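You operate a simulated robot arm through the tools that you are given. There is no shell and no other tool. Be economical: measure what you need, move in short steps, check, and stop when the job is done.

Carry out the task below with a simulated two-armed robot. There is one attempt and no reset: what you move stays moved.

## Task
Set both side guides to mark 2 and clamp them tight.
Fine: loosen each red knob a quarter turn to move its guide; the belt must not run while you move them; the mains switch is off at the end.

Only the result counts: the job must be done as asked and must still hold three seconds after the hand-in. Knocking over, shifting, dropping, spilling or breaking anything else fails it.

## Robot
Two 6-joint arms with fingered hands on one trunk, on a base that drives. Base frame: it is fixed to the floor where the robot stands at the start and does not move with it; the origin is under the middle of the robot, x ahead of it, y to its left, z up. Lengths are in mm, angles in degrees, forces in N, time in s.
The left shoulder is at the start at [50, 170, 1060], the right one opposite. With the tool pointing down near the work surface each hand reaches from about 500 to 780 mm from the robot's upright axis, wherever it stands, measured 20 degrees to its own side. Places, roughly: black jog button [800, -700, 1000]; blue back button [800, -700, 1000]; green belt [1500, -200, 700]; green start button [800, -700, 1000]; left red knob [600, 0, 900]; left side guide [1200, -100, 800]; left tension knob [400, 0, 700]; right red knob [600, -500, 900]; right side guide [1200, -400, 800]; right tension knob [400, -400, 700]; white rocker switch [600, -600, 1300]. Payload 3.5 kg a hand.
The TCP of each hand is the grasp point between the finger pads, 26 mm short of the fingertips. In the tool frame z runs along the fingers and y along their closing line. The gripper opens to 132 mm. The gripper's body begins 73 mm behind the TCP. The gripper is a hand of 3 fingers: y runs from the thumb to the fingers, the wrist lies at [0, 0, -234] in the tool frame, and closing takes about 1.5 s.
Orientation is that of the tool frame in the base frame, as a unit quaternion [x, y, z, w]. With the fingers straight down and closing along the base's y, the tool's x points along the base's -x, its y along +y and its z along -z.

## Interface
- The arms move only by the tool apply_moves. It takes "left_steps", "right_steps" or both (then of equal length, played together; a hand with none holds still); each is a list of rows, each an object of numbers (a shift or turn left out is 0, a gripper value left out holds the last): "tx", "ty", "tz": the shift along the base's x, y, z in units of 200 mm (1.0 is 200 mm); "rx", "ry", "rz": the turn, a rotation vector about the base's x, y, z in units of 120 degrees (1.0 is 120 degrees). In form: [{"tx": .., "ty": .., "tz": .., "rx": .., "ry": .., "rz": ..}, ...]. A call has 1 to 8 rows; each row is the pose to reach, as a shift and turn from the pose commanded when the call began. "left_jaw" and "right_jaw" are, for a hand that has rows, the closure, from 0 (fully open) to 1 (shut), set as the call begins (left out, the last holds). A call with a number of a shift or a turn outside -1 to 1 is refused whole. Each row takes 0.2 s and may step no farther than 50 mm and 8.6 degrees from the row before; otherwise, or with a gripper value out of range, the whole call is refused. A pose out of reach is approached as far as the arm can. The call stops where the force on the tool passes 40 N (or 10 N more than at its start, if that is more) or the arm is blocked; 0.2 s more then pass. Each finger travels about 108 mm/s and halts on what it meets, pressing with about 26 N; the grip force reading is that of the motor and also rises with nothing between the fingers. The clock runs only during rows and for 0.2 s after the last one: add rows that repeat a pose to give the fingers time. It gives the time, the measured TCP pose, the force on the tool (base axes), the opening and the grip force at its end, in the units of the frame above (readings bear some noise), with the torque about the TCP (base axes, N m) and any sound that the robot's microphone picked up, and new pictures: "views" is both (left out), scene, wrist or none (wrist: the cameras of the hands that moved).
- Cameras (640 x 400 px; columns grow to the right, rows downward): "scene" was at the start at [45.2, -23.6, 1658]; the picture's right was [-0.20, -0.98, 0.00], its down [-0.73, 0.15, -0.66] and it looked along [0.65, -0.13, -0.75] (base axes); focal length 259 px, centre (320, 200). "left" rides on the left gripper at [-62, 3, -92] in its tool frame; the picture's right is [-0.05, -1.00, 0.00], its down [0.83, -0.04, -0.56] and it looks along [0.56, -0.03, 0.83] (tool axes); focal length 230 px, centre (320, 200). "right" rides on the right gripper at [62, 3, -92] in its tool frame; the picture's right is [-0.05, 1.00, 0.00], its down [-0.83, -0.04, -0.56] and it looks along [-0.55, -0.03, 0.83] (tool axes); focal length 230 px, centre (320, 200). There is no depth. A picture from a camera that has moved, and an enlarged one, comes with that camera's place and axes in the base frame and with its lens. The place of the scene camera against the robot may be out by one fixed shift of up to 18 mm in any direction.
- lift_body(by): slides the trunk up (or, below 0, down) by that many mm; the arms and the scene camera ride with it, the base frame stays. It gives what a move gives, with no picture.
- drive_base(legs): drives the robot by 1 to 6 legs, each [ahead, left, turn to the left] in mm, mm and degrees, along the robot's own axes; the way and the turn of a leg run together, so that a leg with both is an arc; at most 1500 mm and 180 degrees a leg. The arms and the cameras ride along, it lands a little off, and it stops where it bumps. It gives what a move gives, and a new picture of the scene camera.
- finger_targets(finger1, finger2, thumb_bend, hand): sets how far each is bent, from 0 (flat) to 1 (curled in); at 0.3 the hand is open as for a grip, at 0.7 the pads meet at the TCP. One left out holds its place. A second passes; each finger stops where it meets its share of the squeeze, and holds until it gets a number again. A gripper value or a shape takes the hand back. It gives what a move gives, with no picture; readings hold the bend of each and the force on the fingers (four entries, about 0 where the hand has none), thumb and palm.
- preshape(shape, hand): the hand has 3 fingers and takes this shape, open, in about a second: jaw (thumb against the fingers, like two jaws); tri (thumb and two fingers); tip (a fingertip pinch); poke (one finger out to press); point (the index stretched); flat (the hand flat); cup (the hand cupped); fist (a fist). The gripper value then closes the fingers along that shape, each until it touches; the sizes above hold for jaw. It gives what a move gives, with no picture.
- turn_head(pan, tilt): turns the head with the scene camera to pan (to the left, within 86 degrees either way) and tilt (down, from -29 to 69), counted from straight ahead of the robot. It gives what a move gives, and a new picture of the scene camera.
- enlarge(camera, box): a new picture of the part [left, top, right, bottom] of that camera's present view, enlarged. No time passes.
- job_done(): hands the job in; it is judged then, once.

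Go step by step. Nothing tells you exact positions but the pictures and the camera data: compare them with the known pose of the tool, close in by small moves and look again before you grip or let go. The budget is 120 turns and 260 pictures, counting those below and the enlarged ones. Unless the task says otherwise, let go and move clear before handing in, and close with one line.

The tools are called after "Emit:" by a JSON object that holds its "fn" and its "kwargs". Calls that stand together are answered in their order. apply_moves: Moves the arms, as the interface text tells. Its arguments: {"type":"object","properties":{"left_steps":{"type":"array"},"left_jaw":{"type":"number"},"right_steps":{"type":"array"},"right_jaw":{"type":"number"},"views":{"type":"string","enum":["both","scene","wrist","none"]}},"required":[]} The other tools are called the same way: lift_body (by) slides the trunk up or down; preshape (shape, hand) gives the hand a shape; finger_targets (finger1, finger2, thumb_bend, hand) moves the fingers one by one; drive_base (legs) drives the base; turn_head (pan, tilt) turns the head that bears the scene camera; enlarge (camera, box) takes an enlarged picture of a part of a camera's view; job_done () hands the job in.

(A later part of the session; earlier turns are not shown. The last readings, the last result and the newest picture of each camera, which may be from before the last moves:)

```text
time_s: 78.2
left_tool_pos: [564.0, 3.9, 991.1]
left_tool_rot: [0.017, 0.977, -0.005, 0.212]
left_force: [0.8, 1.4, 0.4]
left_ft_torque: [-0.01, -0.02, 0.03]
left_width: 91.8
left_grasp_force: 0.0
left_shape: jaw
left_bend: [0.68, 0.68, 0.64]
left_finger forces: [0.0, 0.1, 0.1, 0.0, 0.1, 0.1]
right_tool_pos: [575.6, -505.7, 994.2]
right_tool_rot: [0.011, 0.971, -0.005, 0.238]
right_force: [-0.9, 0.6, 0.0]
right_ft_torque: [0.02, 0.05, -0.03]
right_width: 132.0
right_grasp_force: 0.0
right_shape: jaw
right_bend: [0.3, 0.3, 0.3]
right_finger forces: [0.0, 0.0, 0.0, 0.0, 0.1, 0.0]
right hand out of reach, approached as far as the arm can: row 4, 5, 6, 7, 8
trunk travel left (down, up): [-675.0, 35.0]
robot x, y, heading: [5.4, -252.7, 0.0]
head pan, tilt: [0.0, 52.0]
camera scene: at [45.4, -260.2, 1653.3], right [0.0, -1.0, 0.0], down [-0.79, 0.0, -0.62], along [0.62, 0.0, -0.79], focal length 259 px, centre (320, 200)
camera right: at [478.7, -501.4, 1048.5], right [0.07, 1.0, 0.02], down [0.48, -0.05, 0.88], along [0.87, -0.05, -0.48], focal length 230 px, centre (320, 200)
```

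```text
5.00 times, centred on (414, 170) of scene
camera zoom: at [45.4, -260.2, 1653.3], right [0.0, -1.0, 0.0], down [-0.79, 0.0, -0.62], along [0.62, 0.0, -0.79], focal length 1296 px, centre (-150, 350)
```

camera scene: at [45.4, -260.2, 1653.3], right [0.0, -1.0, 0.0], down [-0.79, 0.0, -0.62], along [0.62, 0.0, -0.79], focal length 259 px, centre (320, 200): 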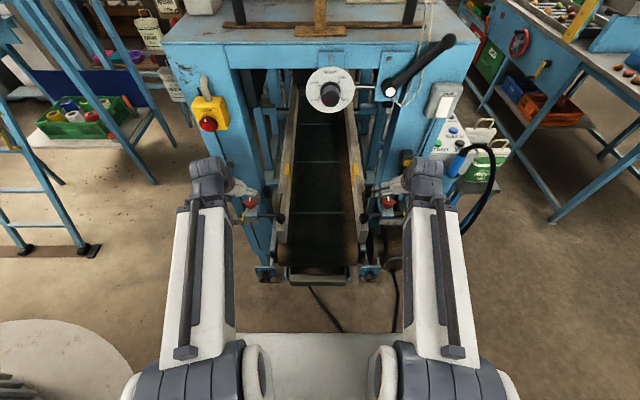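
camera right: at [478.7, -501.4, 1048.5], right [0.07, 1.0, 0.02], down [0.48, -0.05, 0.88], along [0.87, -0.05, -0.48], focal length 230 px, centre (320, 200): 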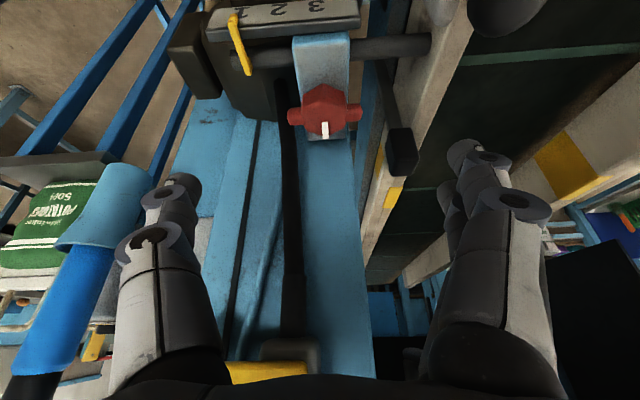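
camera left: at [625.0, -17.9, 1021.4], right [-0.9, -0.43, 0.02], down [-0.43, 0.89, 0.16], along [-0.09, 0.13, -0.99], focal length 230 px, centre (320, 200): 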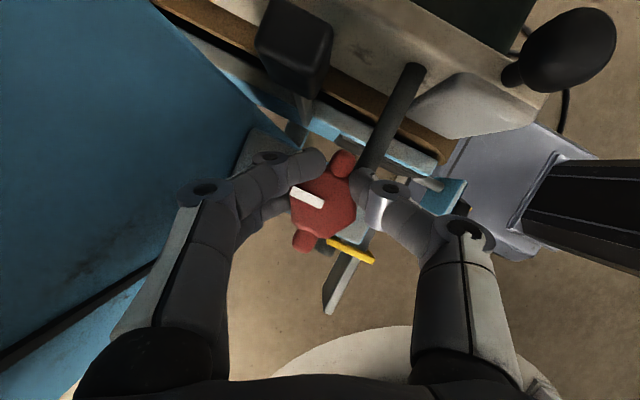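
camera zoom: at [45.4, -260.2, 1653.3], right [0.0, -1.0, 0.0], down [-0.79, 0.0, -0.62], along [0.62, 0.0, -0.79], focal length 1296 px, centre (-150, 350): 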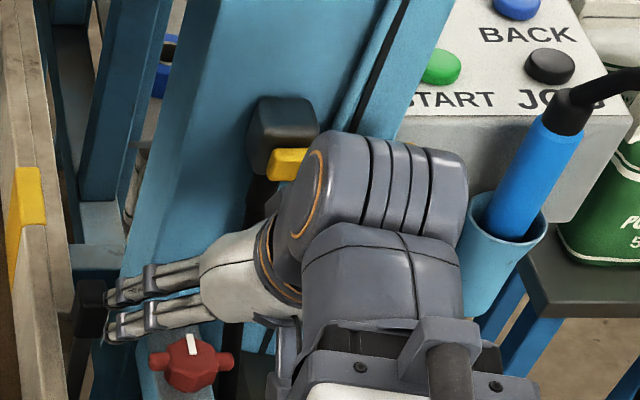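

I see the right knob ahead with a hose and pad on either side behind it. Closing in above it.

Emit:
{"fn": "apply_moves", "kwargs": {"right_steps": [{"tx": 0.1, "tz": -0.1, "ty": 0.01}, {"tx": 0.17, "tz": -0.2, "ty": 0.01}], "right_jaw": 0.3, "views": "wrist"}}

Emit:
{"fn": "enlarge", "kwargs": {"camera": "scene", "box": [350, 150, 446, 210]}}

```text
time_s: 78.8
left_tool_pos: [563.6, 2.6, 991.9]
left_tool_rot: [0.017, 0.977, -0.006, 0.213]
left_force: [0.1, -0.9, -0.2]
left_ft_torque: [0.0, 0.0, 0.02]
left_width: 92.1
left_grasp_force: 0.2
left_shape: jaw
left_bend: [0.68, 0.68, 0.64]
left_finger forces: [0.1, 0.0, 0.1, 0.0, 0.0, 0.1]
right_tool_pos: [609.6, -503.0, 953.9]
right_tool_rot: [0.01, 0.971, -0.006, 0.238]
right_force: [0.7, 0.5, -0.9]
right_ft_torque: [0.02, 0.02, 0.01]
right_width: 92.8
right_grasp_force: 0.0
right_shape: jaw
right_bend: [0.67, 0.67, 0.64]
right_finger forces: [0.1, 0.0, 0.1, 0.0, 0.0, 0.0]
trunk travel left (down, up): [-675.0, 35.0]
robot x, y, heading: [4.7, -250.0, -0.2]
head pan, tilt: [0.0, 52.0]
camera right: at [513.4, -499.0, 1007.6], right [0.07, 1.0, 0.02], down [0.48, -0.05, 0.88], along [0.87, -0.05, -0.48], focal length 230 px, centre (320, 200)
```

right: 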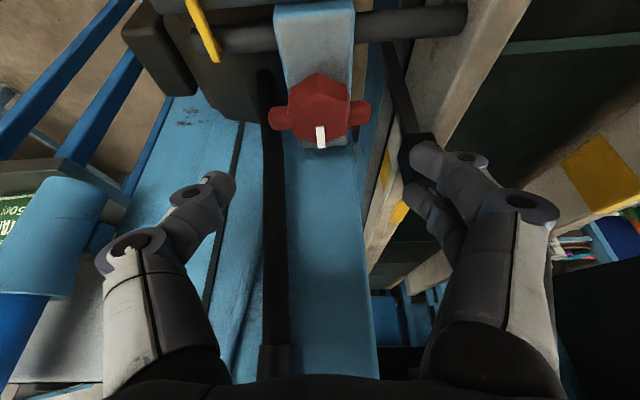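

```text
6.67 times, centred on (398, 180) of scene
camera zoom: at [45.6, -260.3, 1653.3], right [0.0, -1.0, 0.0], down [-0.79, 0.0, -0.62], along [0.62, 0.0, -0.79], focal length 1728 px, centre (-200, 333)
```

zoom: 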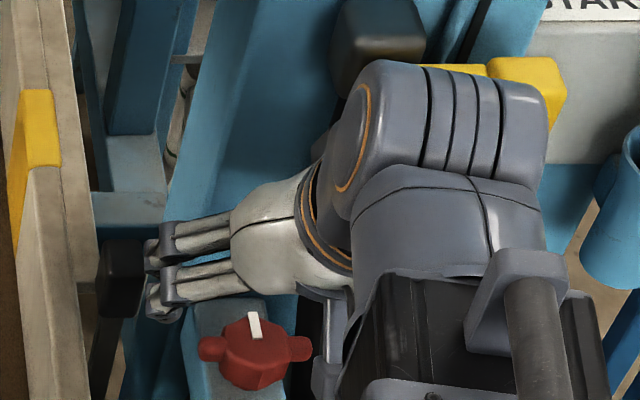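

Knob at roughly (608,-503,901). Narrow the opening a little and descend onto the wings.

Emit:
{"fn": "apply_moves", "kwargs": {"right_steps": [{"tx": -0.03}, {"tx": -0.03, "tz": -0.1}, {"tx": -0.03, "tz": -0.205}], "right_jaw": 0.42, "views": "wrist"}}

Emit:
{"fn": "enlarge", "kwargs": {"camera": "scene", "box": [350, 150, 446, 210]}}

```text
time_s: 79.6
left_tool_pos: [562.7, 3.9, 992.2]
left_tool_rot: [0.017, 0.977, -0.006, 0.212]
left_force: [0.1, 0.4, -0.2]
left_ft_torque: [-0.03, -0.01, 0.02]
left_width: 92.1
left_grasp_force: 0.1
left_shape: jaw
left_bend: [0.68, 0.68, 0.64]
left_finger forces: [0.1, 0.0, 0.1, 0.0, 0.0, 0.0]
right_tool_pos: [602.8, -502.6, 913.6]
right_tool_rot: [0.011, 0.971, -0.006, 0.238]
right_force: [-0.8, -0.1, 0.6]
right_ft_torque: [0.0, 0.02, 0.0]
right_width: 77.1
right_grasp_force: 0.0
right_shape: jaw
right_bend: [0.71, 0.71, 0.7]
right_finger forces: [0.0, 0.0, 0.0, 0.0, 0.0, 0.0]
trunk travel left (down, up): [-675.0, 35.0]
robot x, y, heading: [2.7, -249.7, 0.1]
head pan, tilt: [0.0, 52.0]
camera right: at [507.3, -498.4, 967.1], right [0.07, 1.0, 0.02], down [0.48, -0.05, 0.88], along [0.87, -0.05, -0.48], focal length 230 px, centre (320, 200)
```

right: 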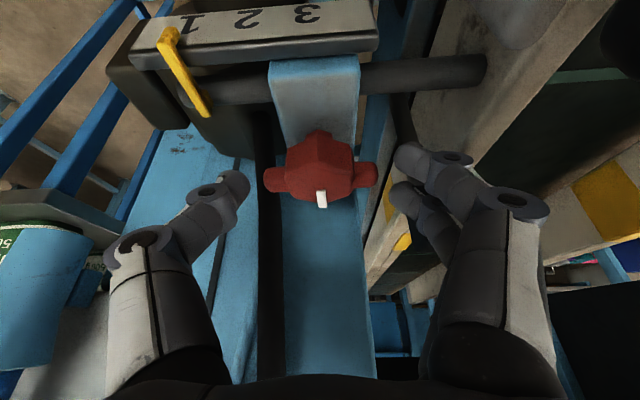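

```text
6.67 times, centred on (398, 180) of scene
camera zoom: at [45.4, -260.3, 1653.3], right [0.0, -1.0, 0.0], down [-0.79, 0.0, -0.62], along [0.62, 0.0, -0.79], focal length 1728 px, centre (-200, 333)
```

zoom: 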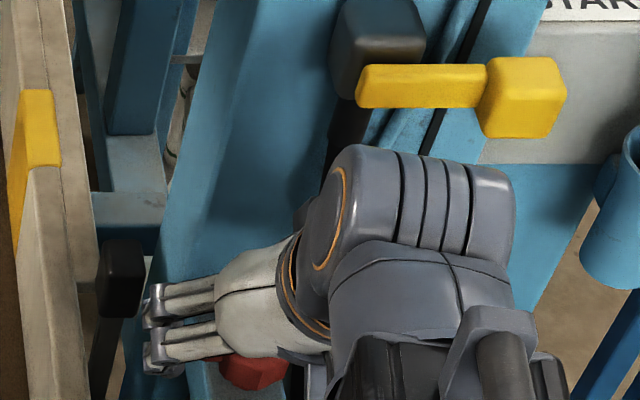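

Triangulated knob centre (610,-504,894). Lowering slightly and closing.

Emit:
{"fn": "apply_moves", "kwargs": {"right_steps": [{"tx": 0.005, "tz": -0.035, "ty": -0.005}, {"tx": 0.005, "tz": -0.035, "ty": -0.005}, {"tx": 0.005, "tz": -0.035, "ty": -0.005}, {"tx": 0.005, "tz": -0.035, "ty": -0.005}, {"tx": 0.005, "tz": -0.035, "ty": -0.005}], "right_jaw": 1, "views": "wrist"}}

```text
time_s: 80.8
left_tool_pos: [563.7, 4.0, 992.3]
left_tool_rot: [0.017, 0.977, -0.005, 0.212]
left_force: [0.4, 0.4, -0.5]
left_ft_torque: [0.02, -0.01, -0.06]
left_width: 92.0
left_grasp_force: 0.0
left_shape: jaw
left_bend: [0.68, 0.68, 0.64]
left_finger forces: [0.1, 0.0, 0.0, 0.0, 0.1, 0.0]
right_tool_pos: [606.1, -504.4, 904.6]
right_tool_rot: [0.011, 0.971, -0.006, 0.237]
right_force: [9.9, -5.2, 8.2]
right_ft_torque: [-0.34, -0.14, -0.02]
right_width: 48.1
right_grasp_force: 25.5
right_shape: jaw
right_bend: [0.73, 0.75, 0.7]
right_finger forces: [12.4, 13.1, 0.0, 0.0, 27.3, 0.0]
trunk travel left (down, up): [-675.0, 35.0]
robot x, y, heading: [2.8, -251.6, -0.3]
head pan, tilt: [0.0, 52.0]
camera right: at [509.0, -500.2, 959.2], right [0.07, 1.0, 0.02], down [0.48, -0.05, 0.88], along [0.88, -0.05, -0.48], focal length 230 px, centre (320, 200)
```

right: 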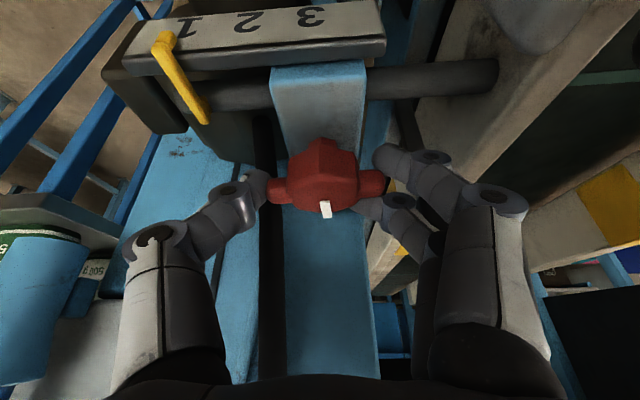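

Two fingers straddle one wing, the thumb bears on the other: solid grip. Turning counter-clockwise 40°.

Emit:
{"fn": "apply_moves", "kwargs": {"right_steps": [{"rz": 0.066, "ty": -0.003}, {"rz": 0.132, "ty": -0.006}, {"rz": 0.198, "ty": -0.008, "tx": 0.002}, {"rz": 0.264, "ty": -0.01, "tx": 0.003}, {"rz": 0.33, "ty": -0.013, "tx": 0.005}], "views": "wrist"}}

```text
time_s: 82.0
left_tool_pos: [564.8, 3.4, 991.7]
left_tool_rot: [0.017, 0.977, -0.005, 0.212]
left_force: [0.6, 0.1, 0.1]
left_ft_torque: [0.07, -0.01, 0.03]
left_width: 91.9
left_grasp_force: 0.1
left_shape: jaw
left_bend: [0.68, 0.68, 0.64]
left_finger forces: [0.0, 0.0, 0.0, 0.0, 0.1, 0.0]
right_tool_pos: [607.1, -506.8, 905.7]
right_tool_rot: [-0.32, 0.917, 0.075, 0.225]
right_force: [11.3, -3.7, 7.4]
right_ft_torque: [-0.3, -0.4, -0.06]
right_width: 47.7
right_grasp_force: 25.7
right_shape: jaw
right_bend: [0.73, 0.75, 0.7]
right_finger forces: [12.1, 11.0, 0.0, 0.0, 31.3, 0.0]
trunk travel left (down, up): [-675.0, 35.0]
robot x, y, heading: [5.2, -250.6, -0.3]
head pan, tilt: [0.0, 52.0]
camera right: at [529.4, -565.0, 959.1], right [-0.58, 0.81, 0.02], down [0.4, 0.27, 0.88], along [0.71, 0.52, -0.48], focal length 230 px, centre (320, 200)
```

right: 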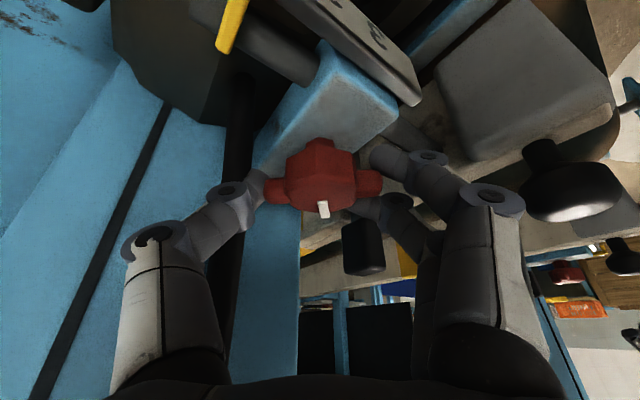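

Turned 40°. Releasing slightly, lifting, and swinging back for the second stroke.

Emit:
{"fn": "apply_moves", "kwargs": {"right_steps": [{"tz": 0.0}, {"tz": 0.0}, {"tz": 0.12}, {"tz": 0.25}], "right_jaw": 0.58, "views": "none"}}

Emit:
{"fn": "apply_moves", "kwargs": {"right_steps": [{"rz": -0.0667}, {"rz": -0.1334}, {"rz": -0.2}, {"rz": -0.2667}, {"rz": -0.3334}, {"rz": -0.4}, {"rz": -0.467, "ty": 0.01}], "right_jaw": 0.5, "views": "wrist"}}

```text
time_s: 83.0
left_tool_pos: [563.5, 2.0, 991.7]
left_tool_rot: [0.018, 0.977, -0.005, 0.213]
left_force: [-0.1, -0.3, 0.5]
left_ft_torque: [-0.02, 0.02, 0.0]
left_width: 92.1
left_grasp_force: 0.1
left_shape: jaw
left_bend: [0.68, 0.68, 0.64]
left_finger forces: [0.0, 0.0, 0.0, 0.0, 0.1, 0.0]
right_tool_pos: [605.8, -505.0, 954.5]
right_tool_rot: [-0.32, 0.917, 0.075, 0.224]
right_force: [-0.1, 0.3, -0.8]
right_ft_torque: [-0.02, 0.01, -0.02]
right_width: 12.8
right_grasp_force: 18.3
right_shape: jaw
right_bend: [0.76, 0.66, 0.73]
right_finger forces: [0.0, 0.0, 0.0, 0.0, 0.0, 0.0]
trunk travel left (down, up): [-675.0, 35.0]
robot x, y, heading: [2.1, -252.9, -0.3]
head pan, tilt: [0.0, 52.0]
```

```text
time_s: 84.6
left_tool_pos: [564.4, 2.4, 991.6]
left_tool_rot: [0.018, 0.977, -0.006, 0.212]
left_force: [-0.6, -0.5, 0.7]
left_ft_torque: [0.0, -0.03, -0.03]
left_width: 92.0
left_grasp_force: 0.2
left_shape: jaw
left_bend: [0.68, 0.68, 0.64]
left_finger forces: [0.0, 0.0, 0.0, 0.0, 0.1, 0.0]
right_tool_pos: [606.7, -503.9, 955.9]
right_tool_rot: [0.15, 0.96, -0.04, 0.234]
right_force: [0.0, -0.1, 0.1]
right_ft_torque: [-0.02, 0.0, -0.01]
right_width: 65.7
right_grasp_force: 0.1
right_shape: jaw
right_bend: [0.73, 0.73, 0.7]
right_finger forces: [0.0, 0.0, 0.0, 0.0, 0.0, 0.1]
trunk travel left (down, up): [-675.0, 35.0]
robot x, y, heading: [0.0, -250.0, -0.0]
head pan, tilt: [0.0, 52.0]
camera right: at [515.5, -472.6, 1009.2], right [0.35, 0.94, 0.02], down [0.45, -0.18, 0.88], along [0.82, -0.3, -0.48], focal length 230 px, centre (320, 200)
```

right: 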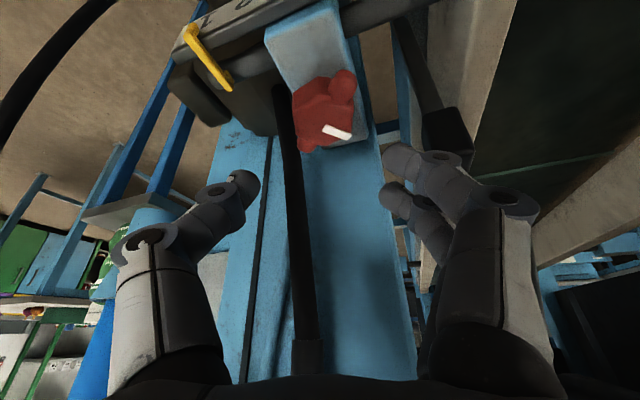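

Emit:
{"fn": "apply_moves", "kwargs": {"right_steps": [{"tx": -0.012, "ty": 0.007, "tz": -0.12}, {"tx": -0.012, "ty": 0.007, "tz": -0.25}], "views": "none"}}

Emit:
{"fn": "apply_moves", "kwargs": {"right_steps": [{"tz": 0}, {"tz": 0}, {"tz": 0}, {"tz": 0}], "right_jaw": 1, "views": "wrist"}}

```text
time_s: 85.2
left_tool_pos: [564.0, 2.9, 992.1]
left_tool_rot: [0.018, 0.977, -0.006, 0.212]
left_force: [-0.2, -0.4, 0.6]
left_ft_torque: [-0.02, 0.01, 0.01]
left_width: 91.9
left_grasp_force: 0.1
left_shape: jaw
left_bend: [0.68, 0.68, 0.64]
left_finger forces: [0.0, 0.1, 0.1, 0.0, 0.0, 0.0]
right_tool_pos: [604.6, -502.8, 905.9]
right_tool_rot: [0.149, 0.96, -0.039, 0.234]
right_force: [0.1, -0.7, 0.8]
right_ft_torque: [0.02, -0.01, 0.01]
right_width: 65.8
right_grasp_force: 0.1
right_shape: jaw
right_bend: [0.73, 0.73, 0.7]
right_finger forces: [0.0, 0.1, 0.0, 0.1, 0.0, 0.0]
trunk travel left (down, up): [-675.0, 35.0]
robot x, y, heading: [-0.0, -255.8, -0.3]
head pan, tilt: [0.0, 52.0]
```

```text
time_s: 86.2
left_tool_pos: [563.1, 2.2, 992.8]
left_tool_rot: [0.017, 0.977, -0.006, 0.212]
left_force: [0.3, 0.3, -0.2]
left_ft_torque: [-0.02, 0.0, -0.02]
left_width: 92.0
left_grasp_force: 0.0
left_shape: jaw
left_bend: [0.68, 0.68, 0.64]
left_finger forces: [0.0, 0.0, 0.0, 0.0, 0.1, 0.1]
right_tool_pos: [604.0, -504.0, 906.4]
right_tool_rot: [0.15, 0.96, -0.04, 0.233]
right_force: [2.5, -1.0, -2.7]
right_ft_torque: [0.0, 0.02, -0.02]
right_width: 28.1
right_grasp_force: 25.6
right_shape: jaw
right_bend: [0.73, 0.73, 0.7]
right_finger forces: [12.1, 11.0, 0.0, 0.0, 23.0, 0.0]
trunk travel left (down, up): [-675.0, 35.0]
robot x, y, heading: [0.9, -250.8, -0.1]
head pan, tilt: [0.0, 52.0]
camera right: at [513.4, -471.9, 959.9], right [0.35, 0.94, 0.02], down [0.45, -0.18, 0.88], along [0.82, -0.3, -0.48], focal length 230 px, centre (320, 200)
```

right: 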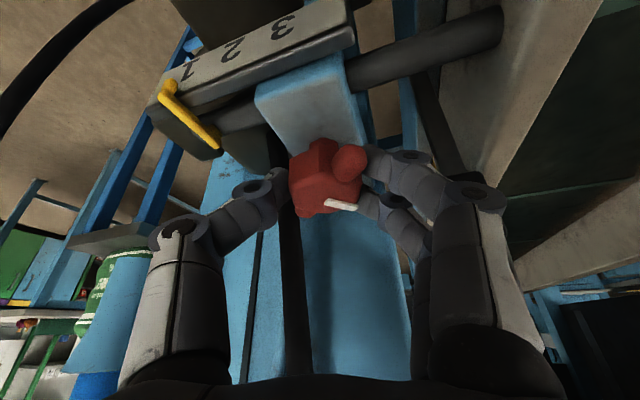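

Gripped on the hub and wings. Turning the remaining ~51°.

Emit:
{"fn": "apply_moves", "kwargs": {"right_steps": [{"rz": 0.0708, "ty": -0.004}, {"rz": 0.1416, "ty": -0.008}, {"rz": 0.2124, "ty": -0.013}, {"rz": 0.2832, "ty": -0.017}, {"rz": 0.354, "ty": -0.021, "tx": 0.002}, {"rz": 0.425, "ty": -0.025, "tx": 0.003}], "views": "wrist"}}

Emit:
{"fn": "enlarge", "kwargs": {"camera": "right", "box": [224, 100, 416, 240]}}

```text
time_s: 87.6
left_tool_pos: [563.4, 2.7, 991.6]
left_tool_rot: [0.017, 0.977, -0.005, 0.211]
left_force: [-1.0, 0.7, 0.2]
left_ft_torque: [-0.02, 0.01, -0.01]
left_width: 91.8
left_grasp_force: 0.0
left_shape: jaw
left_bend: [0.68, 0.68, 0.64]
left_finger forces: [0.0, 0.1, 0.0, 0.0, 0.0, 0.0]
right_tool_pos: [605.7, -507.5, 906.9]
right_tool_rot: [-0.279, 0.93, 0.066, 0.229]
right_force: [16.6, 0.4, 5.8]
right_ft_torque: [0.0, -0.28, -0.47]
right_width: 28.2
right_grasp_force: 26.2
right_shape: jaw
right_bend: [0.73, 0.73, 0.7]
right_finger forces: [10.0, 15.9, 0.0, 0.0, 29.8, 0.1]
trunk travel left (down, up): [-675.0, 35.0]
robot x, y, heading: [1.5, -252.1, -0.3]
head pan, tilt: [0.0, 52.0]
camera right: at [523.1, -559.0, 959.5], right [-0.51, 0.86, 0.02], down [0.42, 0.23, 0.88], along [0.75, 0.45, -0.48], focal length 230 px, centre (320, 200)
```

right: 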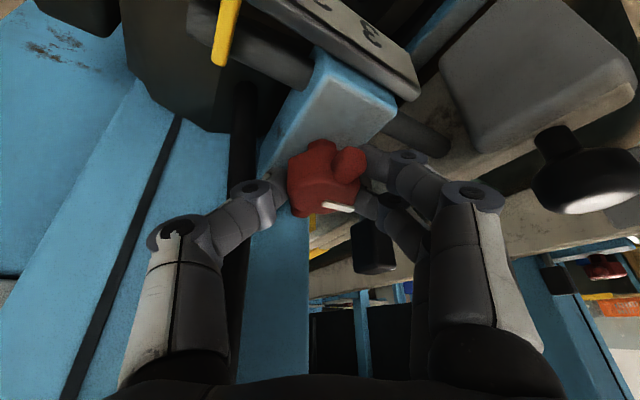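

```text
2.86 times, centred on (320, 170) of right
camera zoom: at [523.1, -559.0, 959.5], right [-0.51, 0.86, 0.02], down [0.42, 0.23, 0.88], along [0.75, 0.45, -0.48], focal length 657 px, centre (320, 286)
```

zoom: 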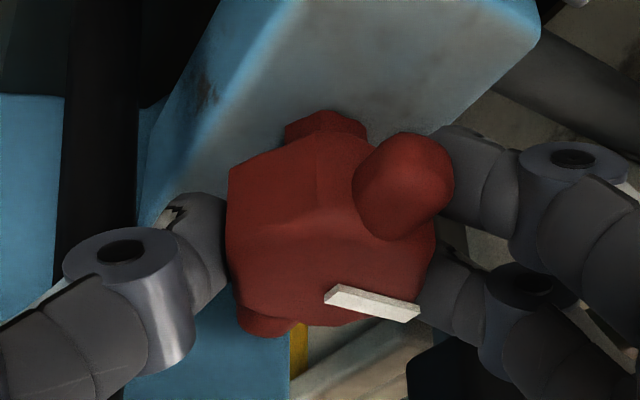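

Emit:
{"fn": "apply_moves", "kwargs": {"right_steps": [{"tz": 0.0}, {"tz": 0.0}, {"tz": 0.12}, {"tz": 0.25}, {"tz": 0.4}], "right_jaw": 0.62, "views": "none"}}

Emit:
{"fn": "apply_moves", "kwargs": {"right_steps": [{"rz": -0.066, "ty": 0.02}, {"rz": -0.132, "ty": 0.02}, {"rz": -0.2, "ty": 0.02}, {"rz": -0.27, "ty": 0.02}], "right_jaw": 0.4, "views": "wrist"}}

Emit:
{"fn": "enlarge", "kwargs": {"camera": "scene", "box": [340, 170, 436, 230]}}

```text
time_s: 88.8
left_tool_pos: [562.6, 2.9, 992.8]
left_tool_rot: [0.017, 0.977, -0.005, 0.212]
left_force: [0.5, 0.9, -0.4]
left_ft_torque: [0.04, 0.02, -0.02]
left_width: 92.1
left_grasp_force: 0.1
left_shape: jaw
left_bend: [0.68, 0.68, 0.64]
left_finger forces: [0.0, 0.1, 0.0, 0.1, 0.0, 0.0]
right_tool_pos: [603.8, -508.6, 986.4]
right_tool_rot: [-0.279, 0.93, 0.065, 0.228]
right_force: [0.1, 0.5, 0.4]
right_ft_torque: [0.0, 0.01, 0.0]
right_width: 49.8
right_grasp_force: 0.0
right_shape: jaw
right_bend: [0.74, 0.74, 0.7]
right_finger forces: [0.0, 0.1, 0.1, 0.0, 0.0, 0.0]
trunk travel left (down, up): [-675.0, 35.0]
robot x, y, heading: [1.8, -253.1, -0.5]
head pan, tilt: [0.0, 52.0]
```

```text
time_s: 89.8
left_tool_pos: [563.5, 3.6, 991.7]
left_tool_rot: [0.018, 0.977, -0.006, 0.213]
left_force: [-0.7, 0.9, -0.2]
left_ft_torque: [0.01, 0.03, 0.01]
left_width: 91.9
left_grasp_force: 0.1
left_shape: jaw
left_bend: [0.68, 0.68, 0.64]
left_finger forces: [0.1, 0.0, 0.1, 0.1, 0.0, 0.1]
right_tool_pos: [604.4, -502.4, 985.0]
right_tool_rot: [-0.007, 0.971, -0.002, 0.237]
right_force: [-0.7, 0.4, 0.8]
right_ft_torque: [0.04, 0.02, -0.02]
right_width: 78.6
right_grasp_force: 0.0
right_shape: jaw
right_bend: [0.71, 0.71, 0.71]
right_finger forces: [0.0, 0.0, 0.0, 0.0, 0.0, 0.1]
trunk travel left (down, up): [-675.0, 35.0]
robot x, y, heading: [1.0, -249.4, -0.2]
head pan, tilt: [0.0, 52.0]
camera right: at [507.5, -503.0, 1039.5], right [0.03, 1.0, 0.02], down [0.48, -0.03, 0.88], along [0.88, -0.02, -0.48], focal length 230 px, centre (320, 200)
```

right: 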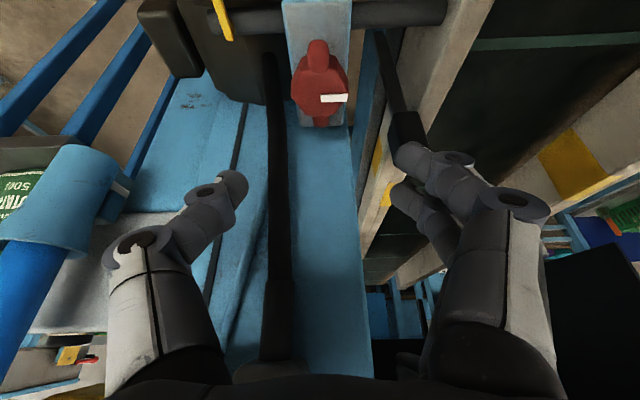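

```text
6.67 times, centred on (388, 200) of scene
camera zoom: at [45.4, -260.1, 1653.3], right [0.0, -1.0, 0.0], down [-0.79, 0.0, -0.62], along [0.62, 0.0, -0.79], focal length 1728 px, centre (-133, 200)
```

zoom: 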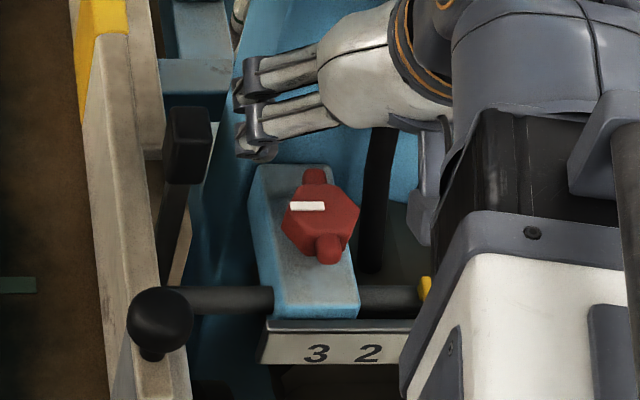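

Right knob is loosened too. Moving the right hand above the right guide's ball.

Emit:
{"fn": "apply_moves", "kwargs": {"right_steps": [{"tx": -0.05, "ty": 0.1, "ry": 0.046, "tz": 0.02}, {"tx": -0.1, "ty": 0.2, "ry": 0.092, "tz": 0.02}, {"tx": -0.16, "ty": 0.3, "ry": 0.138, "tz": 0.02}, {"tx": -0.22, "ty": 0.38, "ry": 0.184, "tz": 0.02}, {"tx": -0.29, "ty": 0.45, "ry": 0.229, "tz": 0.02}], "right_jaw": 0.3, "views": "wrist"}}

```text
time_s: 91.0
left_tool_pos: [563.4, 2.5, 991.9]
left_tool_rot: [0.018, 0.977, -0.006, 0.212]
left_force: [-0.9, 0.8, -0.5]
left_ft_torque: [0.01, 0.02, -0.01]
left_width: 91.8
left_grasp_force: 0.1
left_shape: jaw
left_bend: [0.68, 0.68, 0.64]
left_finger forces: [0.0, 0.0, 0.1, 0.0, 0.0, 0.0]
right_tool_pos: [547.2, -413.6, 990.0]
right_tool_rot: [-0.008, 1.0, 0.001, -0.001]
right_force: [-0.4, -0.4, -0.1]
right_ft_torque: [0.0, -0.05, 0.02]
right_width: 92.1
right_grasp_force: 0.0
right_shape: jaw
right_bend: [0.68, 0.68, 0.64]
right_finger forces: [0.1, 0.0, 0.1, 0.1, 0.1, 0.0]
trunk travel left (down, up): [-675.0, 35.0]
robot x, y, heading: [2.8, -250.3, -0.0]
head pan, tilt: [0.0, 52.0]
camera right: at [485.4, -413.6, 1082.7], right [0.04, 1.0, 0.0], down [0.83, -0.03, 0.55], along [0.55, -0.02, -0.83], focal length 230 px, centre (320, 200)
```

right: 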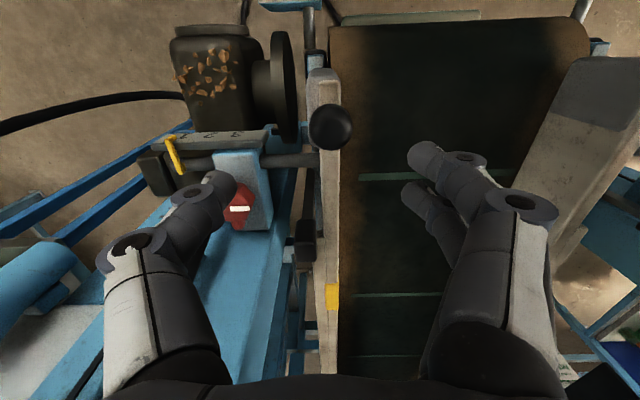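

Emit:
{"fn": "apply_moves", "kwargs": {"right_steps": [{"tx": -0.035, "ty": 0.028, "tz": -0.13}, {"tx": -0.035, "ty": 0.028, "tz": -0.27}, {"tx": -0.035, "ty": 0.028, "tz": -0.38}], "views": "wrist"}}

```text
time_s: 91.8
left_tool_pos: [562.7, 3.1, 992.4]
left_tool_rot: [0.017, 0.977, -0.006, 0.212]
left_force: [0.5, 0.1, -0.6]
left_ft_torque: [-0.04, 0.02, 0.0]
left_width: 92.4
left_grasp_force: 0.1
left_shape: jaw
left_bend: [0.68, 0.68, 0.64]
left_finger forces: [0.0, 0.0, 0.1, 0.0, 0.1, 0.1]
right_tool_pos: [540.3, -405.6, 914.4]
right_tool_rot: [-0.008, 1.0, 0.001, 0.001]
right_force: [-0.3, 0.0, 0.0]
right_ft_torque: [0.01, 0.02, 0.01]
right_width: 92.1
right_grasp_force: 0.0
right_shape: jaw
right_bend: [0.68, 0.68, 0.64]
right_finger forces: [0.0, 0.1, 0.0, 0.0, 0.1, 0.0]
trunk travel left (down, up): [-675.0, 35.0]
robot x, y, heading: [1.7, -250.6, -0.2]
head pan, tilt: [0.0, 52.0]
camera right: at [479.0, -406.3, 1007.0], right [0.04, 1.0, 0.0], down [0.83, -0.03, 0.55], along [0.55, -0.02, -0.83], focal length 230 px, centre (320, 200)
```

right: 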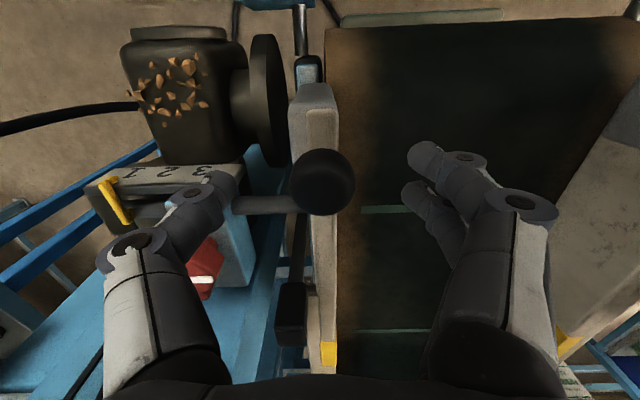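

Emit:
{"fn": "apply_moves", "kwargs": {"right_steps": [{"tx": -0.02, "tz": -0.01}, {"tx": -0.02, "tz": -0.01}, {"tx": -0.02, "tz": -0.01}, {"tx": -0.02, "tz": -0.01}, {"tx": -0.02, "tz": -0.01}], "right_jaw": 1, "views": "none"}}

Emit:
{"fn": "apply_moves", "kwargs": {"right_steps": [{"ty": 0.04}, {"ty": 0.08}, {"ty": 0.12}, {"ty": 0.145}], "views": "wrist"}}

Emit:
{"fn": "enlarge", "kwargs": {"camera": "right", "box": [40, 120, 232, 240]}}

```text
time_s: 93.0
left_tool_pos: [563.7, 3.8, 991.6]
left_tool_rot: [0.018, 0.977, -0.006, 0.211]
left_force: [-0.3, 0.3, -0.4]
left_ft_torque: [0.05, 0.0, 0.01]
left_width: 92.0
left_grasp_force: 0.1
left_shape: jaw
left_bend: [0.68, 0.68, 0.64]
left_finger forces: [0.0, 0.0, 0.0, 0.1, 0.1, 0.0]
right_tool_pos: [535.3, -407.5, 912.9]
right_tool_rot: [-0.008, 1.0, 0.001, -0.001]
right_force: [-3.6, -0.8, -13.8]
right_ft_torque: [-0.06, 0.08, 0.0]
right_width: 22.1
right_grasp_force: 26.4
right_shape: jaw
right_bend: [0.73, 0.73, 0.7]
right_finger forces: [11.1, 11.1, 0.0, 0.0, 23.8, 0.0]
trunk travel left (down, up): [-675.0, 35.0]
robot x, y, heading: [1.7, -252.0, -0.2]
head pan, tilt: [0.0, 52.0]
```

```text
time_s: 94.0
left_tool_pos: [563.4, 2.5, 991.8]
left_tool_rot: [0.019, 0.977, -0.007, 0.212]
left_force: [-0.2, -0.2, 0.6]
left_ft_torque: [0.0, -0.03, 0.01]
left_width: 91.9
left_grasp_force: 0.1
left_shape: jaw
left_bend: [0.68, 0.68, 0.64]
left_finger forces: [0.0, 0.1, 0.1, 0.0, 0.0, 0.0]
right_tool_pos: [535.8, -379.4, 910.9]
right_tool_rot: [-0.009, 1.0, 0.0, -0.001]
right_force: [-5.9, -3.0, -10.5]
right_ft_torque: [-0.16, 0.06, -0.01]
right_width: 21.4
right_grasp_force: 25.9
right_shape: jaw
right_bend: [0.73, 0.73, 0.7]
right_finger forces: [11.8, 10.2, 0.0, 0.1, 22.9, 0.0]
trunk travel left (down, up): [-675.0, 35.0]
robot x, y, heading: [-2.7, -252.5, -0.3]
head pan, tilt: [0.0, 52.0]
camera right: at [474.5, -378.9, 1004.1], right [0.04, 1.0, 0.0], down [0.83, -0.03, 0.55], along [0.55, -0.02, -0.83], focal length 230 px, centre (320, 200)
```

right: 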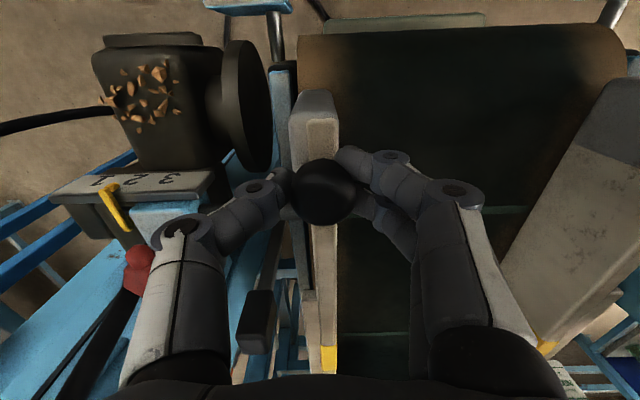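

```text
3.33 times, centred on (136, 180) of right
camera zoom: at [474.5, -378.9, 1004.1], right [0.04, 1.0, 0.0], down [0.83, -0.03, 0.55], along [0.55, -0.02, -0.83], focal length 767 px, centre (933, 267)
```

zoom: 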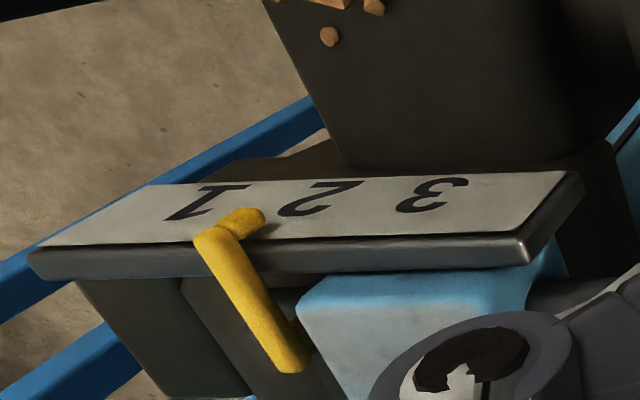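

Guide moved 28 mm. I release and move the arm aside to read the right scale.

Emit:
{"fn": "apply_moves", "kwargs": {"right_steps": [{"tz": 0.02}, {"tz": 0.02}, {"tz": 0.02}, {"tz": 0.2}, {"tz": 0.4}, {"tz": 0.5, "ty": 0.2}, {"tz": 0.6, "ty": 0.4}, {"tz": 0.6, "ty": 0.6}], "right_jaw": 0.3, "views": "none"}}

Emit:
{"fn": "enlarge", "kwargs": {"camera": "scene", "box": [340, 170, 436, 230]}}

```text
time_s: 95.8
left_tool_pos: [563.3, 2.9, 992.4]
left_tool_rot: [0.017, 0.977, -0.005, 0.211]
left_force: [-0.4, -0.3, 0.5]
left_ft_torque: [-0.03, 0.02, 0.0]
left_width: 91.8
left_grasp_force: 0.0
left_shape: jaw
left_bend: [0.68, 0.68, 0.64]
left_finger forces: [0.0, 0.0, 0.0, 0.0, 0.0, 0.1]
right_tool_pos: [534.4, -256.8, 1032.0]
right_tool_rot: [-0.008, 1.0, 0.0, 0.001]
right_force: [-0.3, 0.1, 0.2]
right_ft_torque: [0.0, 0.0, 0.01]
right_width: 92.0
right_grasp_force: 0.1
right_shape: jaw
right_bend: [0.68, 0.68, 0.64]
right_finger forces: [0.0, 0.0, 0.0, 0.0, 0.0, 0.0]
trunk travel left (down, up): [-675.0, 35.0]
robot x, y, heading: [2.1, -250.5, -0.2]
head pan, tilt: [0.0, 52.0]
```

```text
6.67 times, centred on (388, 200) of scene
camera zoom: at [45.4, -259.9, 1653.3], right [0.0, -1.0, 0.0], down [-0.79, 0.0, -0.62], along [0.62, 0.0, -0.79], focal length 1728 px, centre (-133, 200)
```

zoom: 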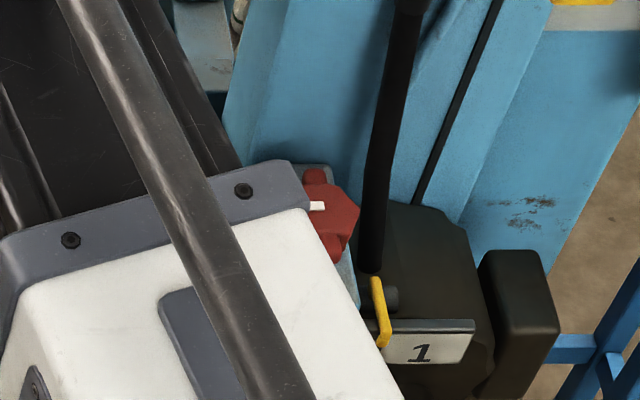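

Emit:
{"fn": "apply_moves", "kwargs": {"right_steps": [{"ty": 0.2}, {"ty": 0.38}], "views": "none"}}

Emit:
{"fn": "enlarge", "kwargs": {"camera": "scene", "box": [374, 204, 422, 234]}}

```text
time_s: 96.4
left_tool_pos: [564.4, 3.4, 992.1]
left_tool_rot: [0.017, 0.977, -0.006, 0.212]
left_force: [-0.3, 0.2, -0.2]
left_ft_torque: [0.01, 0.04, -0.03]
left_width: 92.2
left_grasp_force: 0.0
left_shape: jaw
left_bend: [0.68, 0.68, 0.64]
left_finger forces: [0.0, 0.0, 0.0, 0.0, 0.0, 0.0]
right_tool_pos: [537.1, -183.4, 1033.4]
right_tool_rot: [-0.007, 1.0, 0.002, -0.001]
right_force: [0.3, -0.4, 0.0]
right_ft_torque: [-0.01, 0.01, 0.0]
right_width: 92.2
right_grasp_force: 0.1
right_shape: jaw
right_bend: [0.68, 0.68, 0.64]
right_finger forces: [0.1, 0.0, 0.0, 0.0, 0.1, 0.0]
trunk travel left (down, up): [-675.0, 35.0]
robot x, y, heading: [-0.5, -249.9, 0.1]
head pan, tilt: [0.0, 52.0]
```

```text
13.33 times, centred on (398, 219) of scene
camera zoom: at [45.4, -259.9, 1653.3], right [0.0, -1.0, 0.0], down [-0.79, 0.0, -0.62], along [0.62, 0.0, -0.79], focal length 3457 px, centre (-720, -53)
```

zoom: 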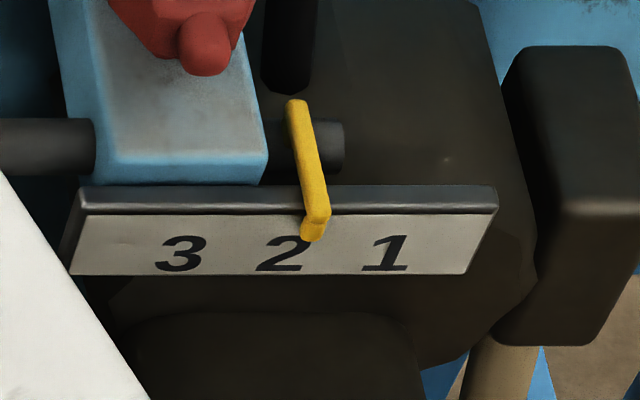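

The arms hide part; parallax matters, so I'll view the right scale squarely with the right wrist camera directly in front of it.

Emit:
{"fn": "apply_moves", "kwargs": {"right_steps": [{"ty": -0.25}, {"ty": -0.5}, {"ty": -0.75}, {"ty": -1.0}], "views": "none"}}

Emit:
{"fn": "apply_moves", "kwargs": {"right_steps": [{"ty": -0.2}, {"ty": -0.4}, {"ty": -0.6}, {"ty": -0.82}], "views": "wrist"}}

Emit:
{"fn": "enlarge", "kwargs": {"camera": "right", "box": [256, 50, 384, 130]}}

```text
time_s: 97.4
left_tool_pos: [562.9, 3.3, 993.4]
left_tool_rot: [0.018, 0.977, -0.006, 0.212]
left_force: [0.1, 0.2, -0.1]
left_ft_torque: [0.05, -0.01, 0.01]
left_width: 92.1
left_grasp_force: 0.1
left_shape: jaw
left_bend: [0.68, 0.68, 0.64]
left_finger forces: [0.0, 0.1, 0.1, 0.1, 0.0, 0.1]
right_tool_pos: [534.2, -383.4, 1031.8]
right_tool_rot: [-0.008, 1.0, 0.001, 0.0]
right_force: [0.6, -0.4, 0.0]
right_ft_torque: [0.0, 0.0, -0.01]
right_width: 92.1
right_grasp_force: 0.0
right_shape: jaw
right_bend: [0.68, 0.68, 0.64]
right_finger forces: [0.1, 0.1, 0.0, 0.0, 0.1, 0.1]
trunk travel left (down, up): [-675.0, 35.0]
robot x, y, heading: [0.6, -249.9, -0.3]
head pan, tilt: [0.0, 52.0]
```

```text
time_s: 98.4
left_tool_pos: [564.0, 3.1, 991.9]
left_tool_rot: [0.017, 0.977, -0.005, 0.212]
left_force: [-0.5, -0.3, -0.8]
left_ft_torque: [-0.01, 0.05, -0.01]
left_width: 91.9
left_grasp_force: 0.0
left_shape: jaw
left_bend: [0.68, 0.68, 0.64]
left_finger forces: [0.0, 0.0, 0.0, 0.1, 0.0, 0.0]
right_tool_pos: [535.0, -544.0, 1031.1]
right_tool_rot: [-0.008, 1.0, 0.001, 0.0]
right_force: [0.1, 0.0, -0.5]
right_ft_torque: [0.01, 0.02, 0.01]
right_width: 91.8
right_grasp_force: 0.0
right_shape: jaw
right_bend: [0.68, 0.68, 0.64]
right_finger forces: [0.1, 0.0, 0.0, 0.0, 0.1, 0.1]
trunk travel left (down, up): [-675.0, 35.0]
robot x, y, heading: [2.4, -252.5, 0.1]
head pan, tilt: [0.0, 52.0]
camera right: at [474.1, -545.3, 1123.6], right [0.04, 1.0, 0.0], down [0.83, -0.03, 0.55], along [0.55, -0.02, -0.83], focal length 230 px, centre (320, 200)
```

right: 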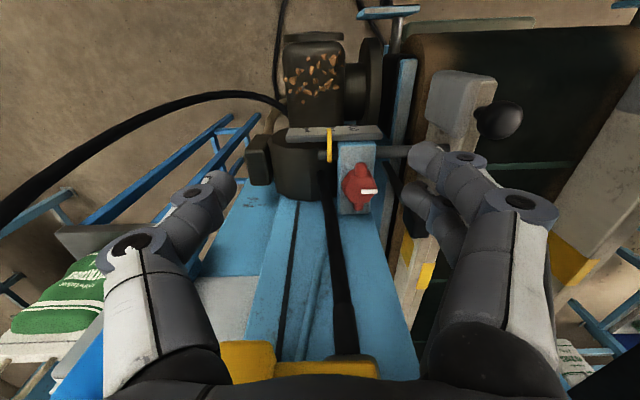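

```text
5.00 times, centred on (320, 90) of right
camera zoom: at [474.1, -545.3, 1123.6], right [0.04, 1.0, 0.0], down [0.83, -0.03, 0.55], along [0.55, -0.02, -0.83], focal length 1150 px, centre (320, 750)
```

zoom: 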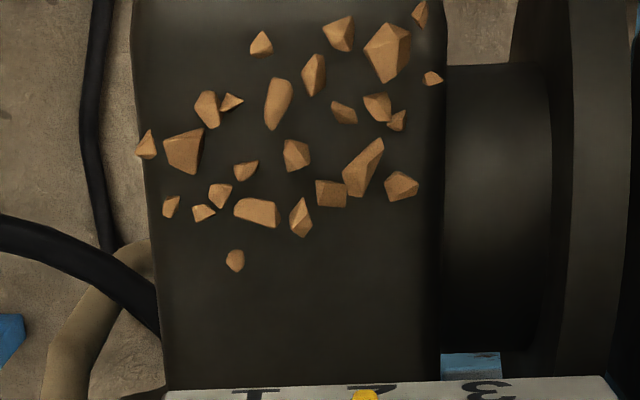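

Emit:
{"fn": "enlarge", "kwargs": {"camera": "right", "box": [280, 115, 376, 175]}}

```text
6.67 times, centred on (328, 145) of right
camera zoom: at [474.1, -545.3, 1123.6], right [0.04, 1.0, 0.0], down [0.83, -0.03, 0.55], along [0.55, -0.02, -0.83], focal length 1534 px, centre (267, 567)
```

zoom: 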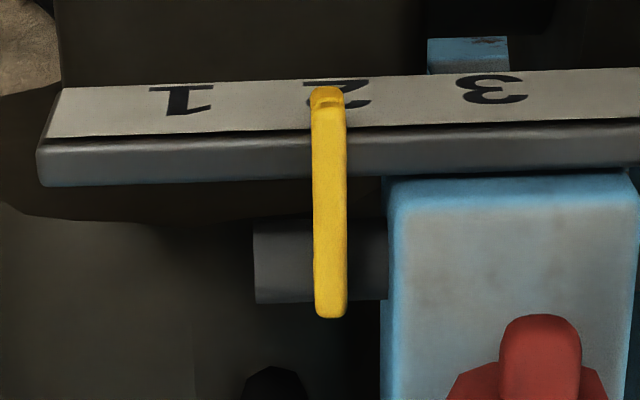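

Squarely seen, the right pointer is about 2 mm short of mark 2. I'll re-grip the ball and nudge it.

Emit:
{"fn": "apply_moves", "kwargs": {"right_steps": [{"ty": 0.2}, {"ty": 0.4}, {"ty": 0.6}, {"ty": 0.83}, {"ty": 0.83, "tz": -0.2}, {"ty": 0.83, "tz": -0.4}, {"ty": 0.83, "tz": -0.59}], "views": "wrist"}}

```text
time_s: 100.0
left_tool_pos: [563.0, 3.7, 992.6]
left_tool_rot: [0.018, 0.977, -0.005, 0.212]
left_force: [1.1, 0.3, -0.4]
left_ft_torque: [-0.01, 0.04, -0.01]
left_width: 91.9
left_grasp_force: 0.1
left_shape: jaw
left_bend: [0.68, 0.68, 0.64]
left_finger forces: [0.0, 0.0, 0.1, 0.0, 0.1, 0.0]
right_tool_pos: [538.6, -378.8, 913.0]
right_tool_rot: [-0.008, 1.0, 0.001, 0.0]
right_force: [-0.3, 0.1, -0.2]
right_ft_torque: [0.01, 0.0, 0.01]
right_width: 92.2
right_grasp_force: 0.1
right_shape: jaw
right_bend: [0.68, 0.68, 0.64]
right_finger forces: [0.1, 0.0, 0.0, 0.0, 0.1, 0.0]
trunk travel left (down, up): [-675.0, 35.0]
robot x, y, heading: [2.4, -248.5, -0.0]
head pan, tilt: [0.0, 52.0]
camera right: at [477.2, -378.2, 1006.4], right [0.04, 1.0, 0.0], down [0.83, -0.03, 0.55], along [0.55, -0.02, -0.83], focal length 230 px, centre (320, 200)
```

right: 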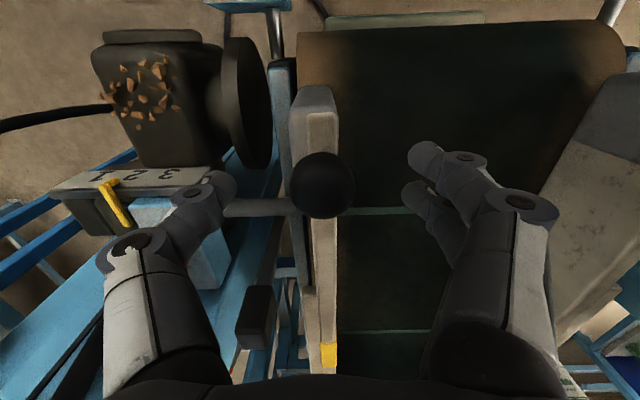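

Emit:
{"fn": "apply_moves", "kwargs": {"right_steps": [{"tz": 0.0}, {"tz": 0.0}, {"tz": 0.0}, {"tz": 0.0}, {"tz": 0.0}], "right_jaw": 1, "views": "none"}}

Emit:
{"fn": "apply_moves", "kwargs": {"right_steps": [{"ty": 0.008}, {"ty": 0.014}, {"ty": 0.014}], "views": "none"}}

Emit:
{"fn": "apply_moves", "kwargs": {"right_steps": [{"tz": 0.0}, {"tz": 0.0}, {"tz": 0.2}, {"tz": 0.4}, {"tz": 0.59}, {"tz": 0.59, "ty": -0.23}, {"tz": 0.59, "ty": -0.46}, {"tz": 0.59, "ty": -0.69}], "right_jaw": 0.3, "views": "none"}}

Emit:
{"fn": "apply_moves", "kwargs": {"right_steps": [{"ty": -0.11}], "views": "none"}}

Emit:
{"fn": "enlarge", "kwargs": {"camera": "right", "box": [280, 115, 376, 175]}}

```text
time_s: 101.2
left_tool_pos: [563.7, 3.8, 990.8]
left_tool_rot: [0.018, 0.977, -0.005, 0.211]
left_force: [0.0, -0.5, 0.2]
left_ft_torque: [0.01, 0.01, 0.04]
left_width: 92.0
left_grasp_force: 0.1
left_shape: jaw
left_bend: [0.68, 0.68, 0.64]
left_finger forces: [0.0, 0.0, 0.1, 0.0, 0.1, 0.0]
right_tool_pos: [538.5, -380.2, 912.8]
right_tool_rot: [-0.008, 1.0, 0.001, -0.001]
right_force: [0.0, -0.9, -10.1]
right_ft_torque: [-0.05, 0.01, 0.07]
right_width: 23.9
right_grasp_force: 25.6
right_shape: jaw
right_bend: [0.73, 0.73, 0.7]
right_finger forces: [12.7, 11.8, 0.0, 0.0, 23.7, 0.0]
trunk travel left (down, up): [-675.0, 35.0]
robot x, y, heading: [1.9, -249.5, -0.2]
head pan, tilt: [0.0, 52.0]
```

```text
time_s: 102.0
left_tool_pos: [564.2, 0.9, 991.1]
left_tool_rot: [0.018, 0.977, -0.005, 0.211]
left_force: [0.2, 0.9, 0.4]
left_ft_torque: [0.0, -0.03, 0.01]
left_width: 91.9
left_grasp_force: 0.0
left_shape: jaw
left_bend: [0.68, 0.68, 0.64]
left_finger forces: [0.1, 0.0, 0.0, 0.0, 0.1, 0.0]
right_tool_pos: [539.1, -377.7, 912.1]
right_tool_rot: [-0.007, 1.0, 0.001, 0.001]
right_force: [6.8, -3.5, -9.5]
right_ft_torque: [-0.1, -0.11, 0.05]
right_width: 23.8
right_grasp_force: 25.9
right_shape: jaw
right_bend: [0.73, 0.73, 0.7]
right_finger forces: [11.2, 12.3, 0.0, 0.1, 26.1, 0.0]
trunk travel left (down, up): [-675.0, 35.0]
robot x, y, heading: [1.5, -252.5, -0.3]
head pan, tilt: [0.0, 52.0]
```

```text
time_s: 103.8
left_tool_pos: [563.1, 3.2, 992.2]
left_tool_rot: [0.018, 0.977, -0.006, 0.212]
left_force: [-0.4, -0.2, 1.0]
left_ft_torque: [0.01, 0.02, -0.02]
left_width: 91.9
left_grasp_force: 0.1
left_shape: jaw
left_bend: [0.68, 0.68, 0.64]
left_finger forces: [0.1, 0.0, 0.0, 0.1, 0.1, 0.0]
right_tool_pos: [537.0, -516.6, 1031.4]
right_tool_rot: [-0.008, 1.0, 0.002, 0.001]
right_force: [-0.5, -0.6, -0.9]
right_ft_torque: [-0.01, 0.01, 0.0]
right_width: 92.3
right_grasp_force: 0.0
right_shape: jaw
right_bend: [0.68, 0.68, 0.64]
right_finger forces: [0.1, 0.0, 0.0, 0.0, 0.1, 0.1]
trunk travel left (down, up): [-675.0, 35.0]
robot x, y, heading: [3.5, -253.2, -0.5]
head pan, tilt: [0.0, 52.0]
```

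```text
time_s: 104.2
left_tool_pos: [563.5, 2.7, 992.3]
left_tool_rot: [0.017, 0.977, -0.005, 0.212]
left_force: [0.1, -0.6, 0.3]
left_ft_torque: [-0.02, -0.01, 0.02]
left_width: 91.8
left_grasp_force: 0.0
left_shape: jaw
left_bend: [0.68, 0.68, 0.64]
left_finger forces: [0.0, 0.1, 0.0, 0.0, 0.0, 0.0]
right_tool_pos: [536.1, -537.0, 1031.7]
right_tool_rot: [-0.007, 1.0, 0.001, 0.0]
right_force: [-0.3, 0.1, -0.6]
right_ft_torque: [0.01, 0.0, -0.02]
right_width: 92.2
right_grasp_force: 0.0
right_shape: jaw
right_bend: [0.68, 0.68, 0.64]
right_finger forces: [0.0, 0.0, 0.1, 0.0, 0.0, 0.1]
trunk travel left (down, up): [-675.0, 35.0]
robot x, y, heading: [-0.8, -250.8, -0.4]
head pan, tilt: [0.0, 52.0]
```

```text
6.67 times, centred on (328, 145) of right
camera zoom: at [475.4, -536.5, 1124.7], right [0.04, 1.0, 0.0], down [0.83, -0.03, 0.55], along [0.55, -0.02, -0.83], focal length 1534 px, centre (267, 567)
```

zoom: 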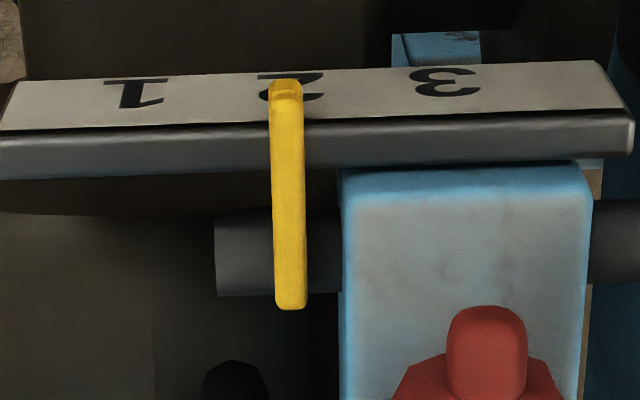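

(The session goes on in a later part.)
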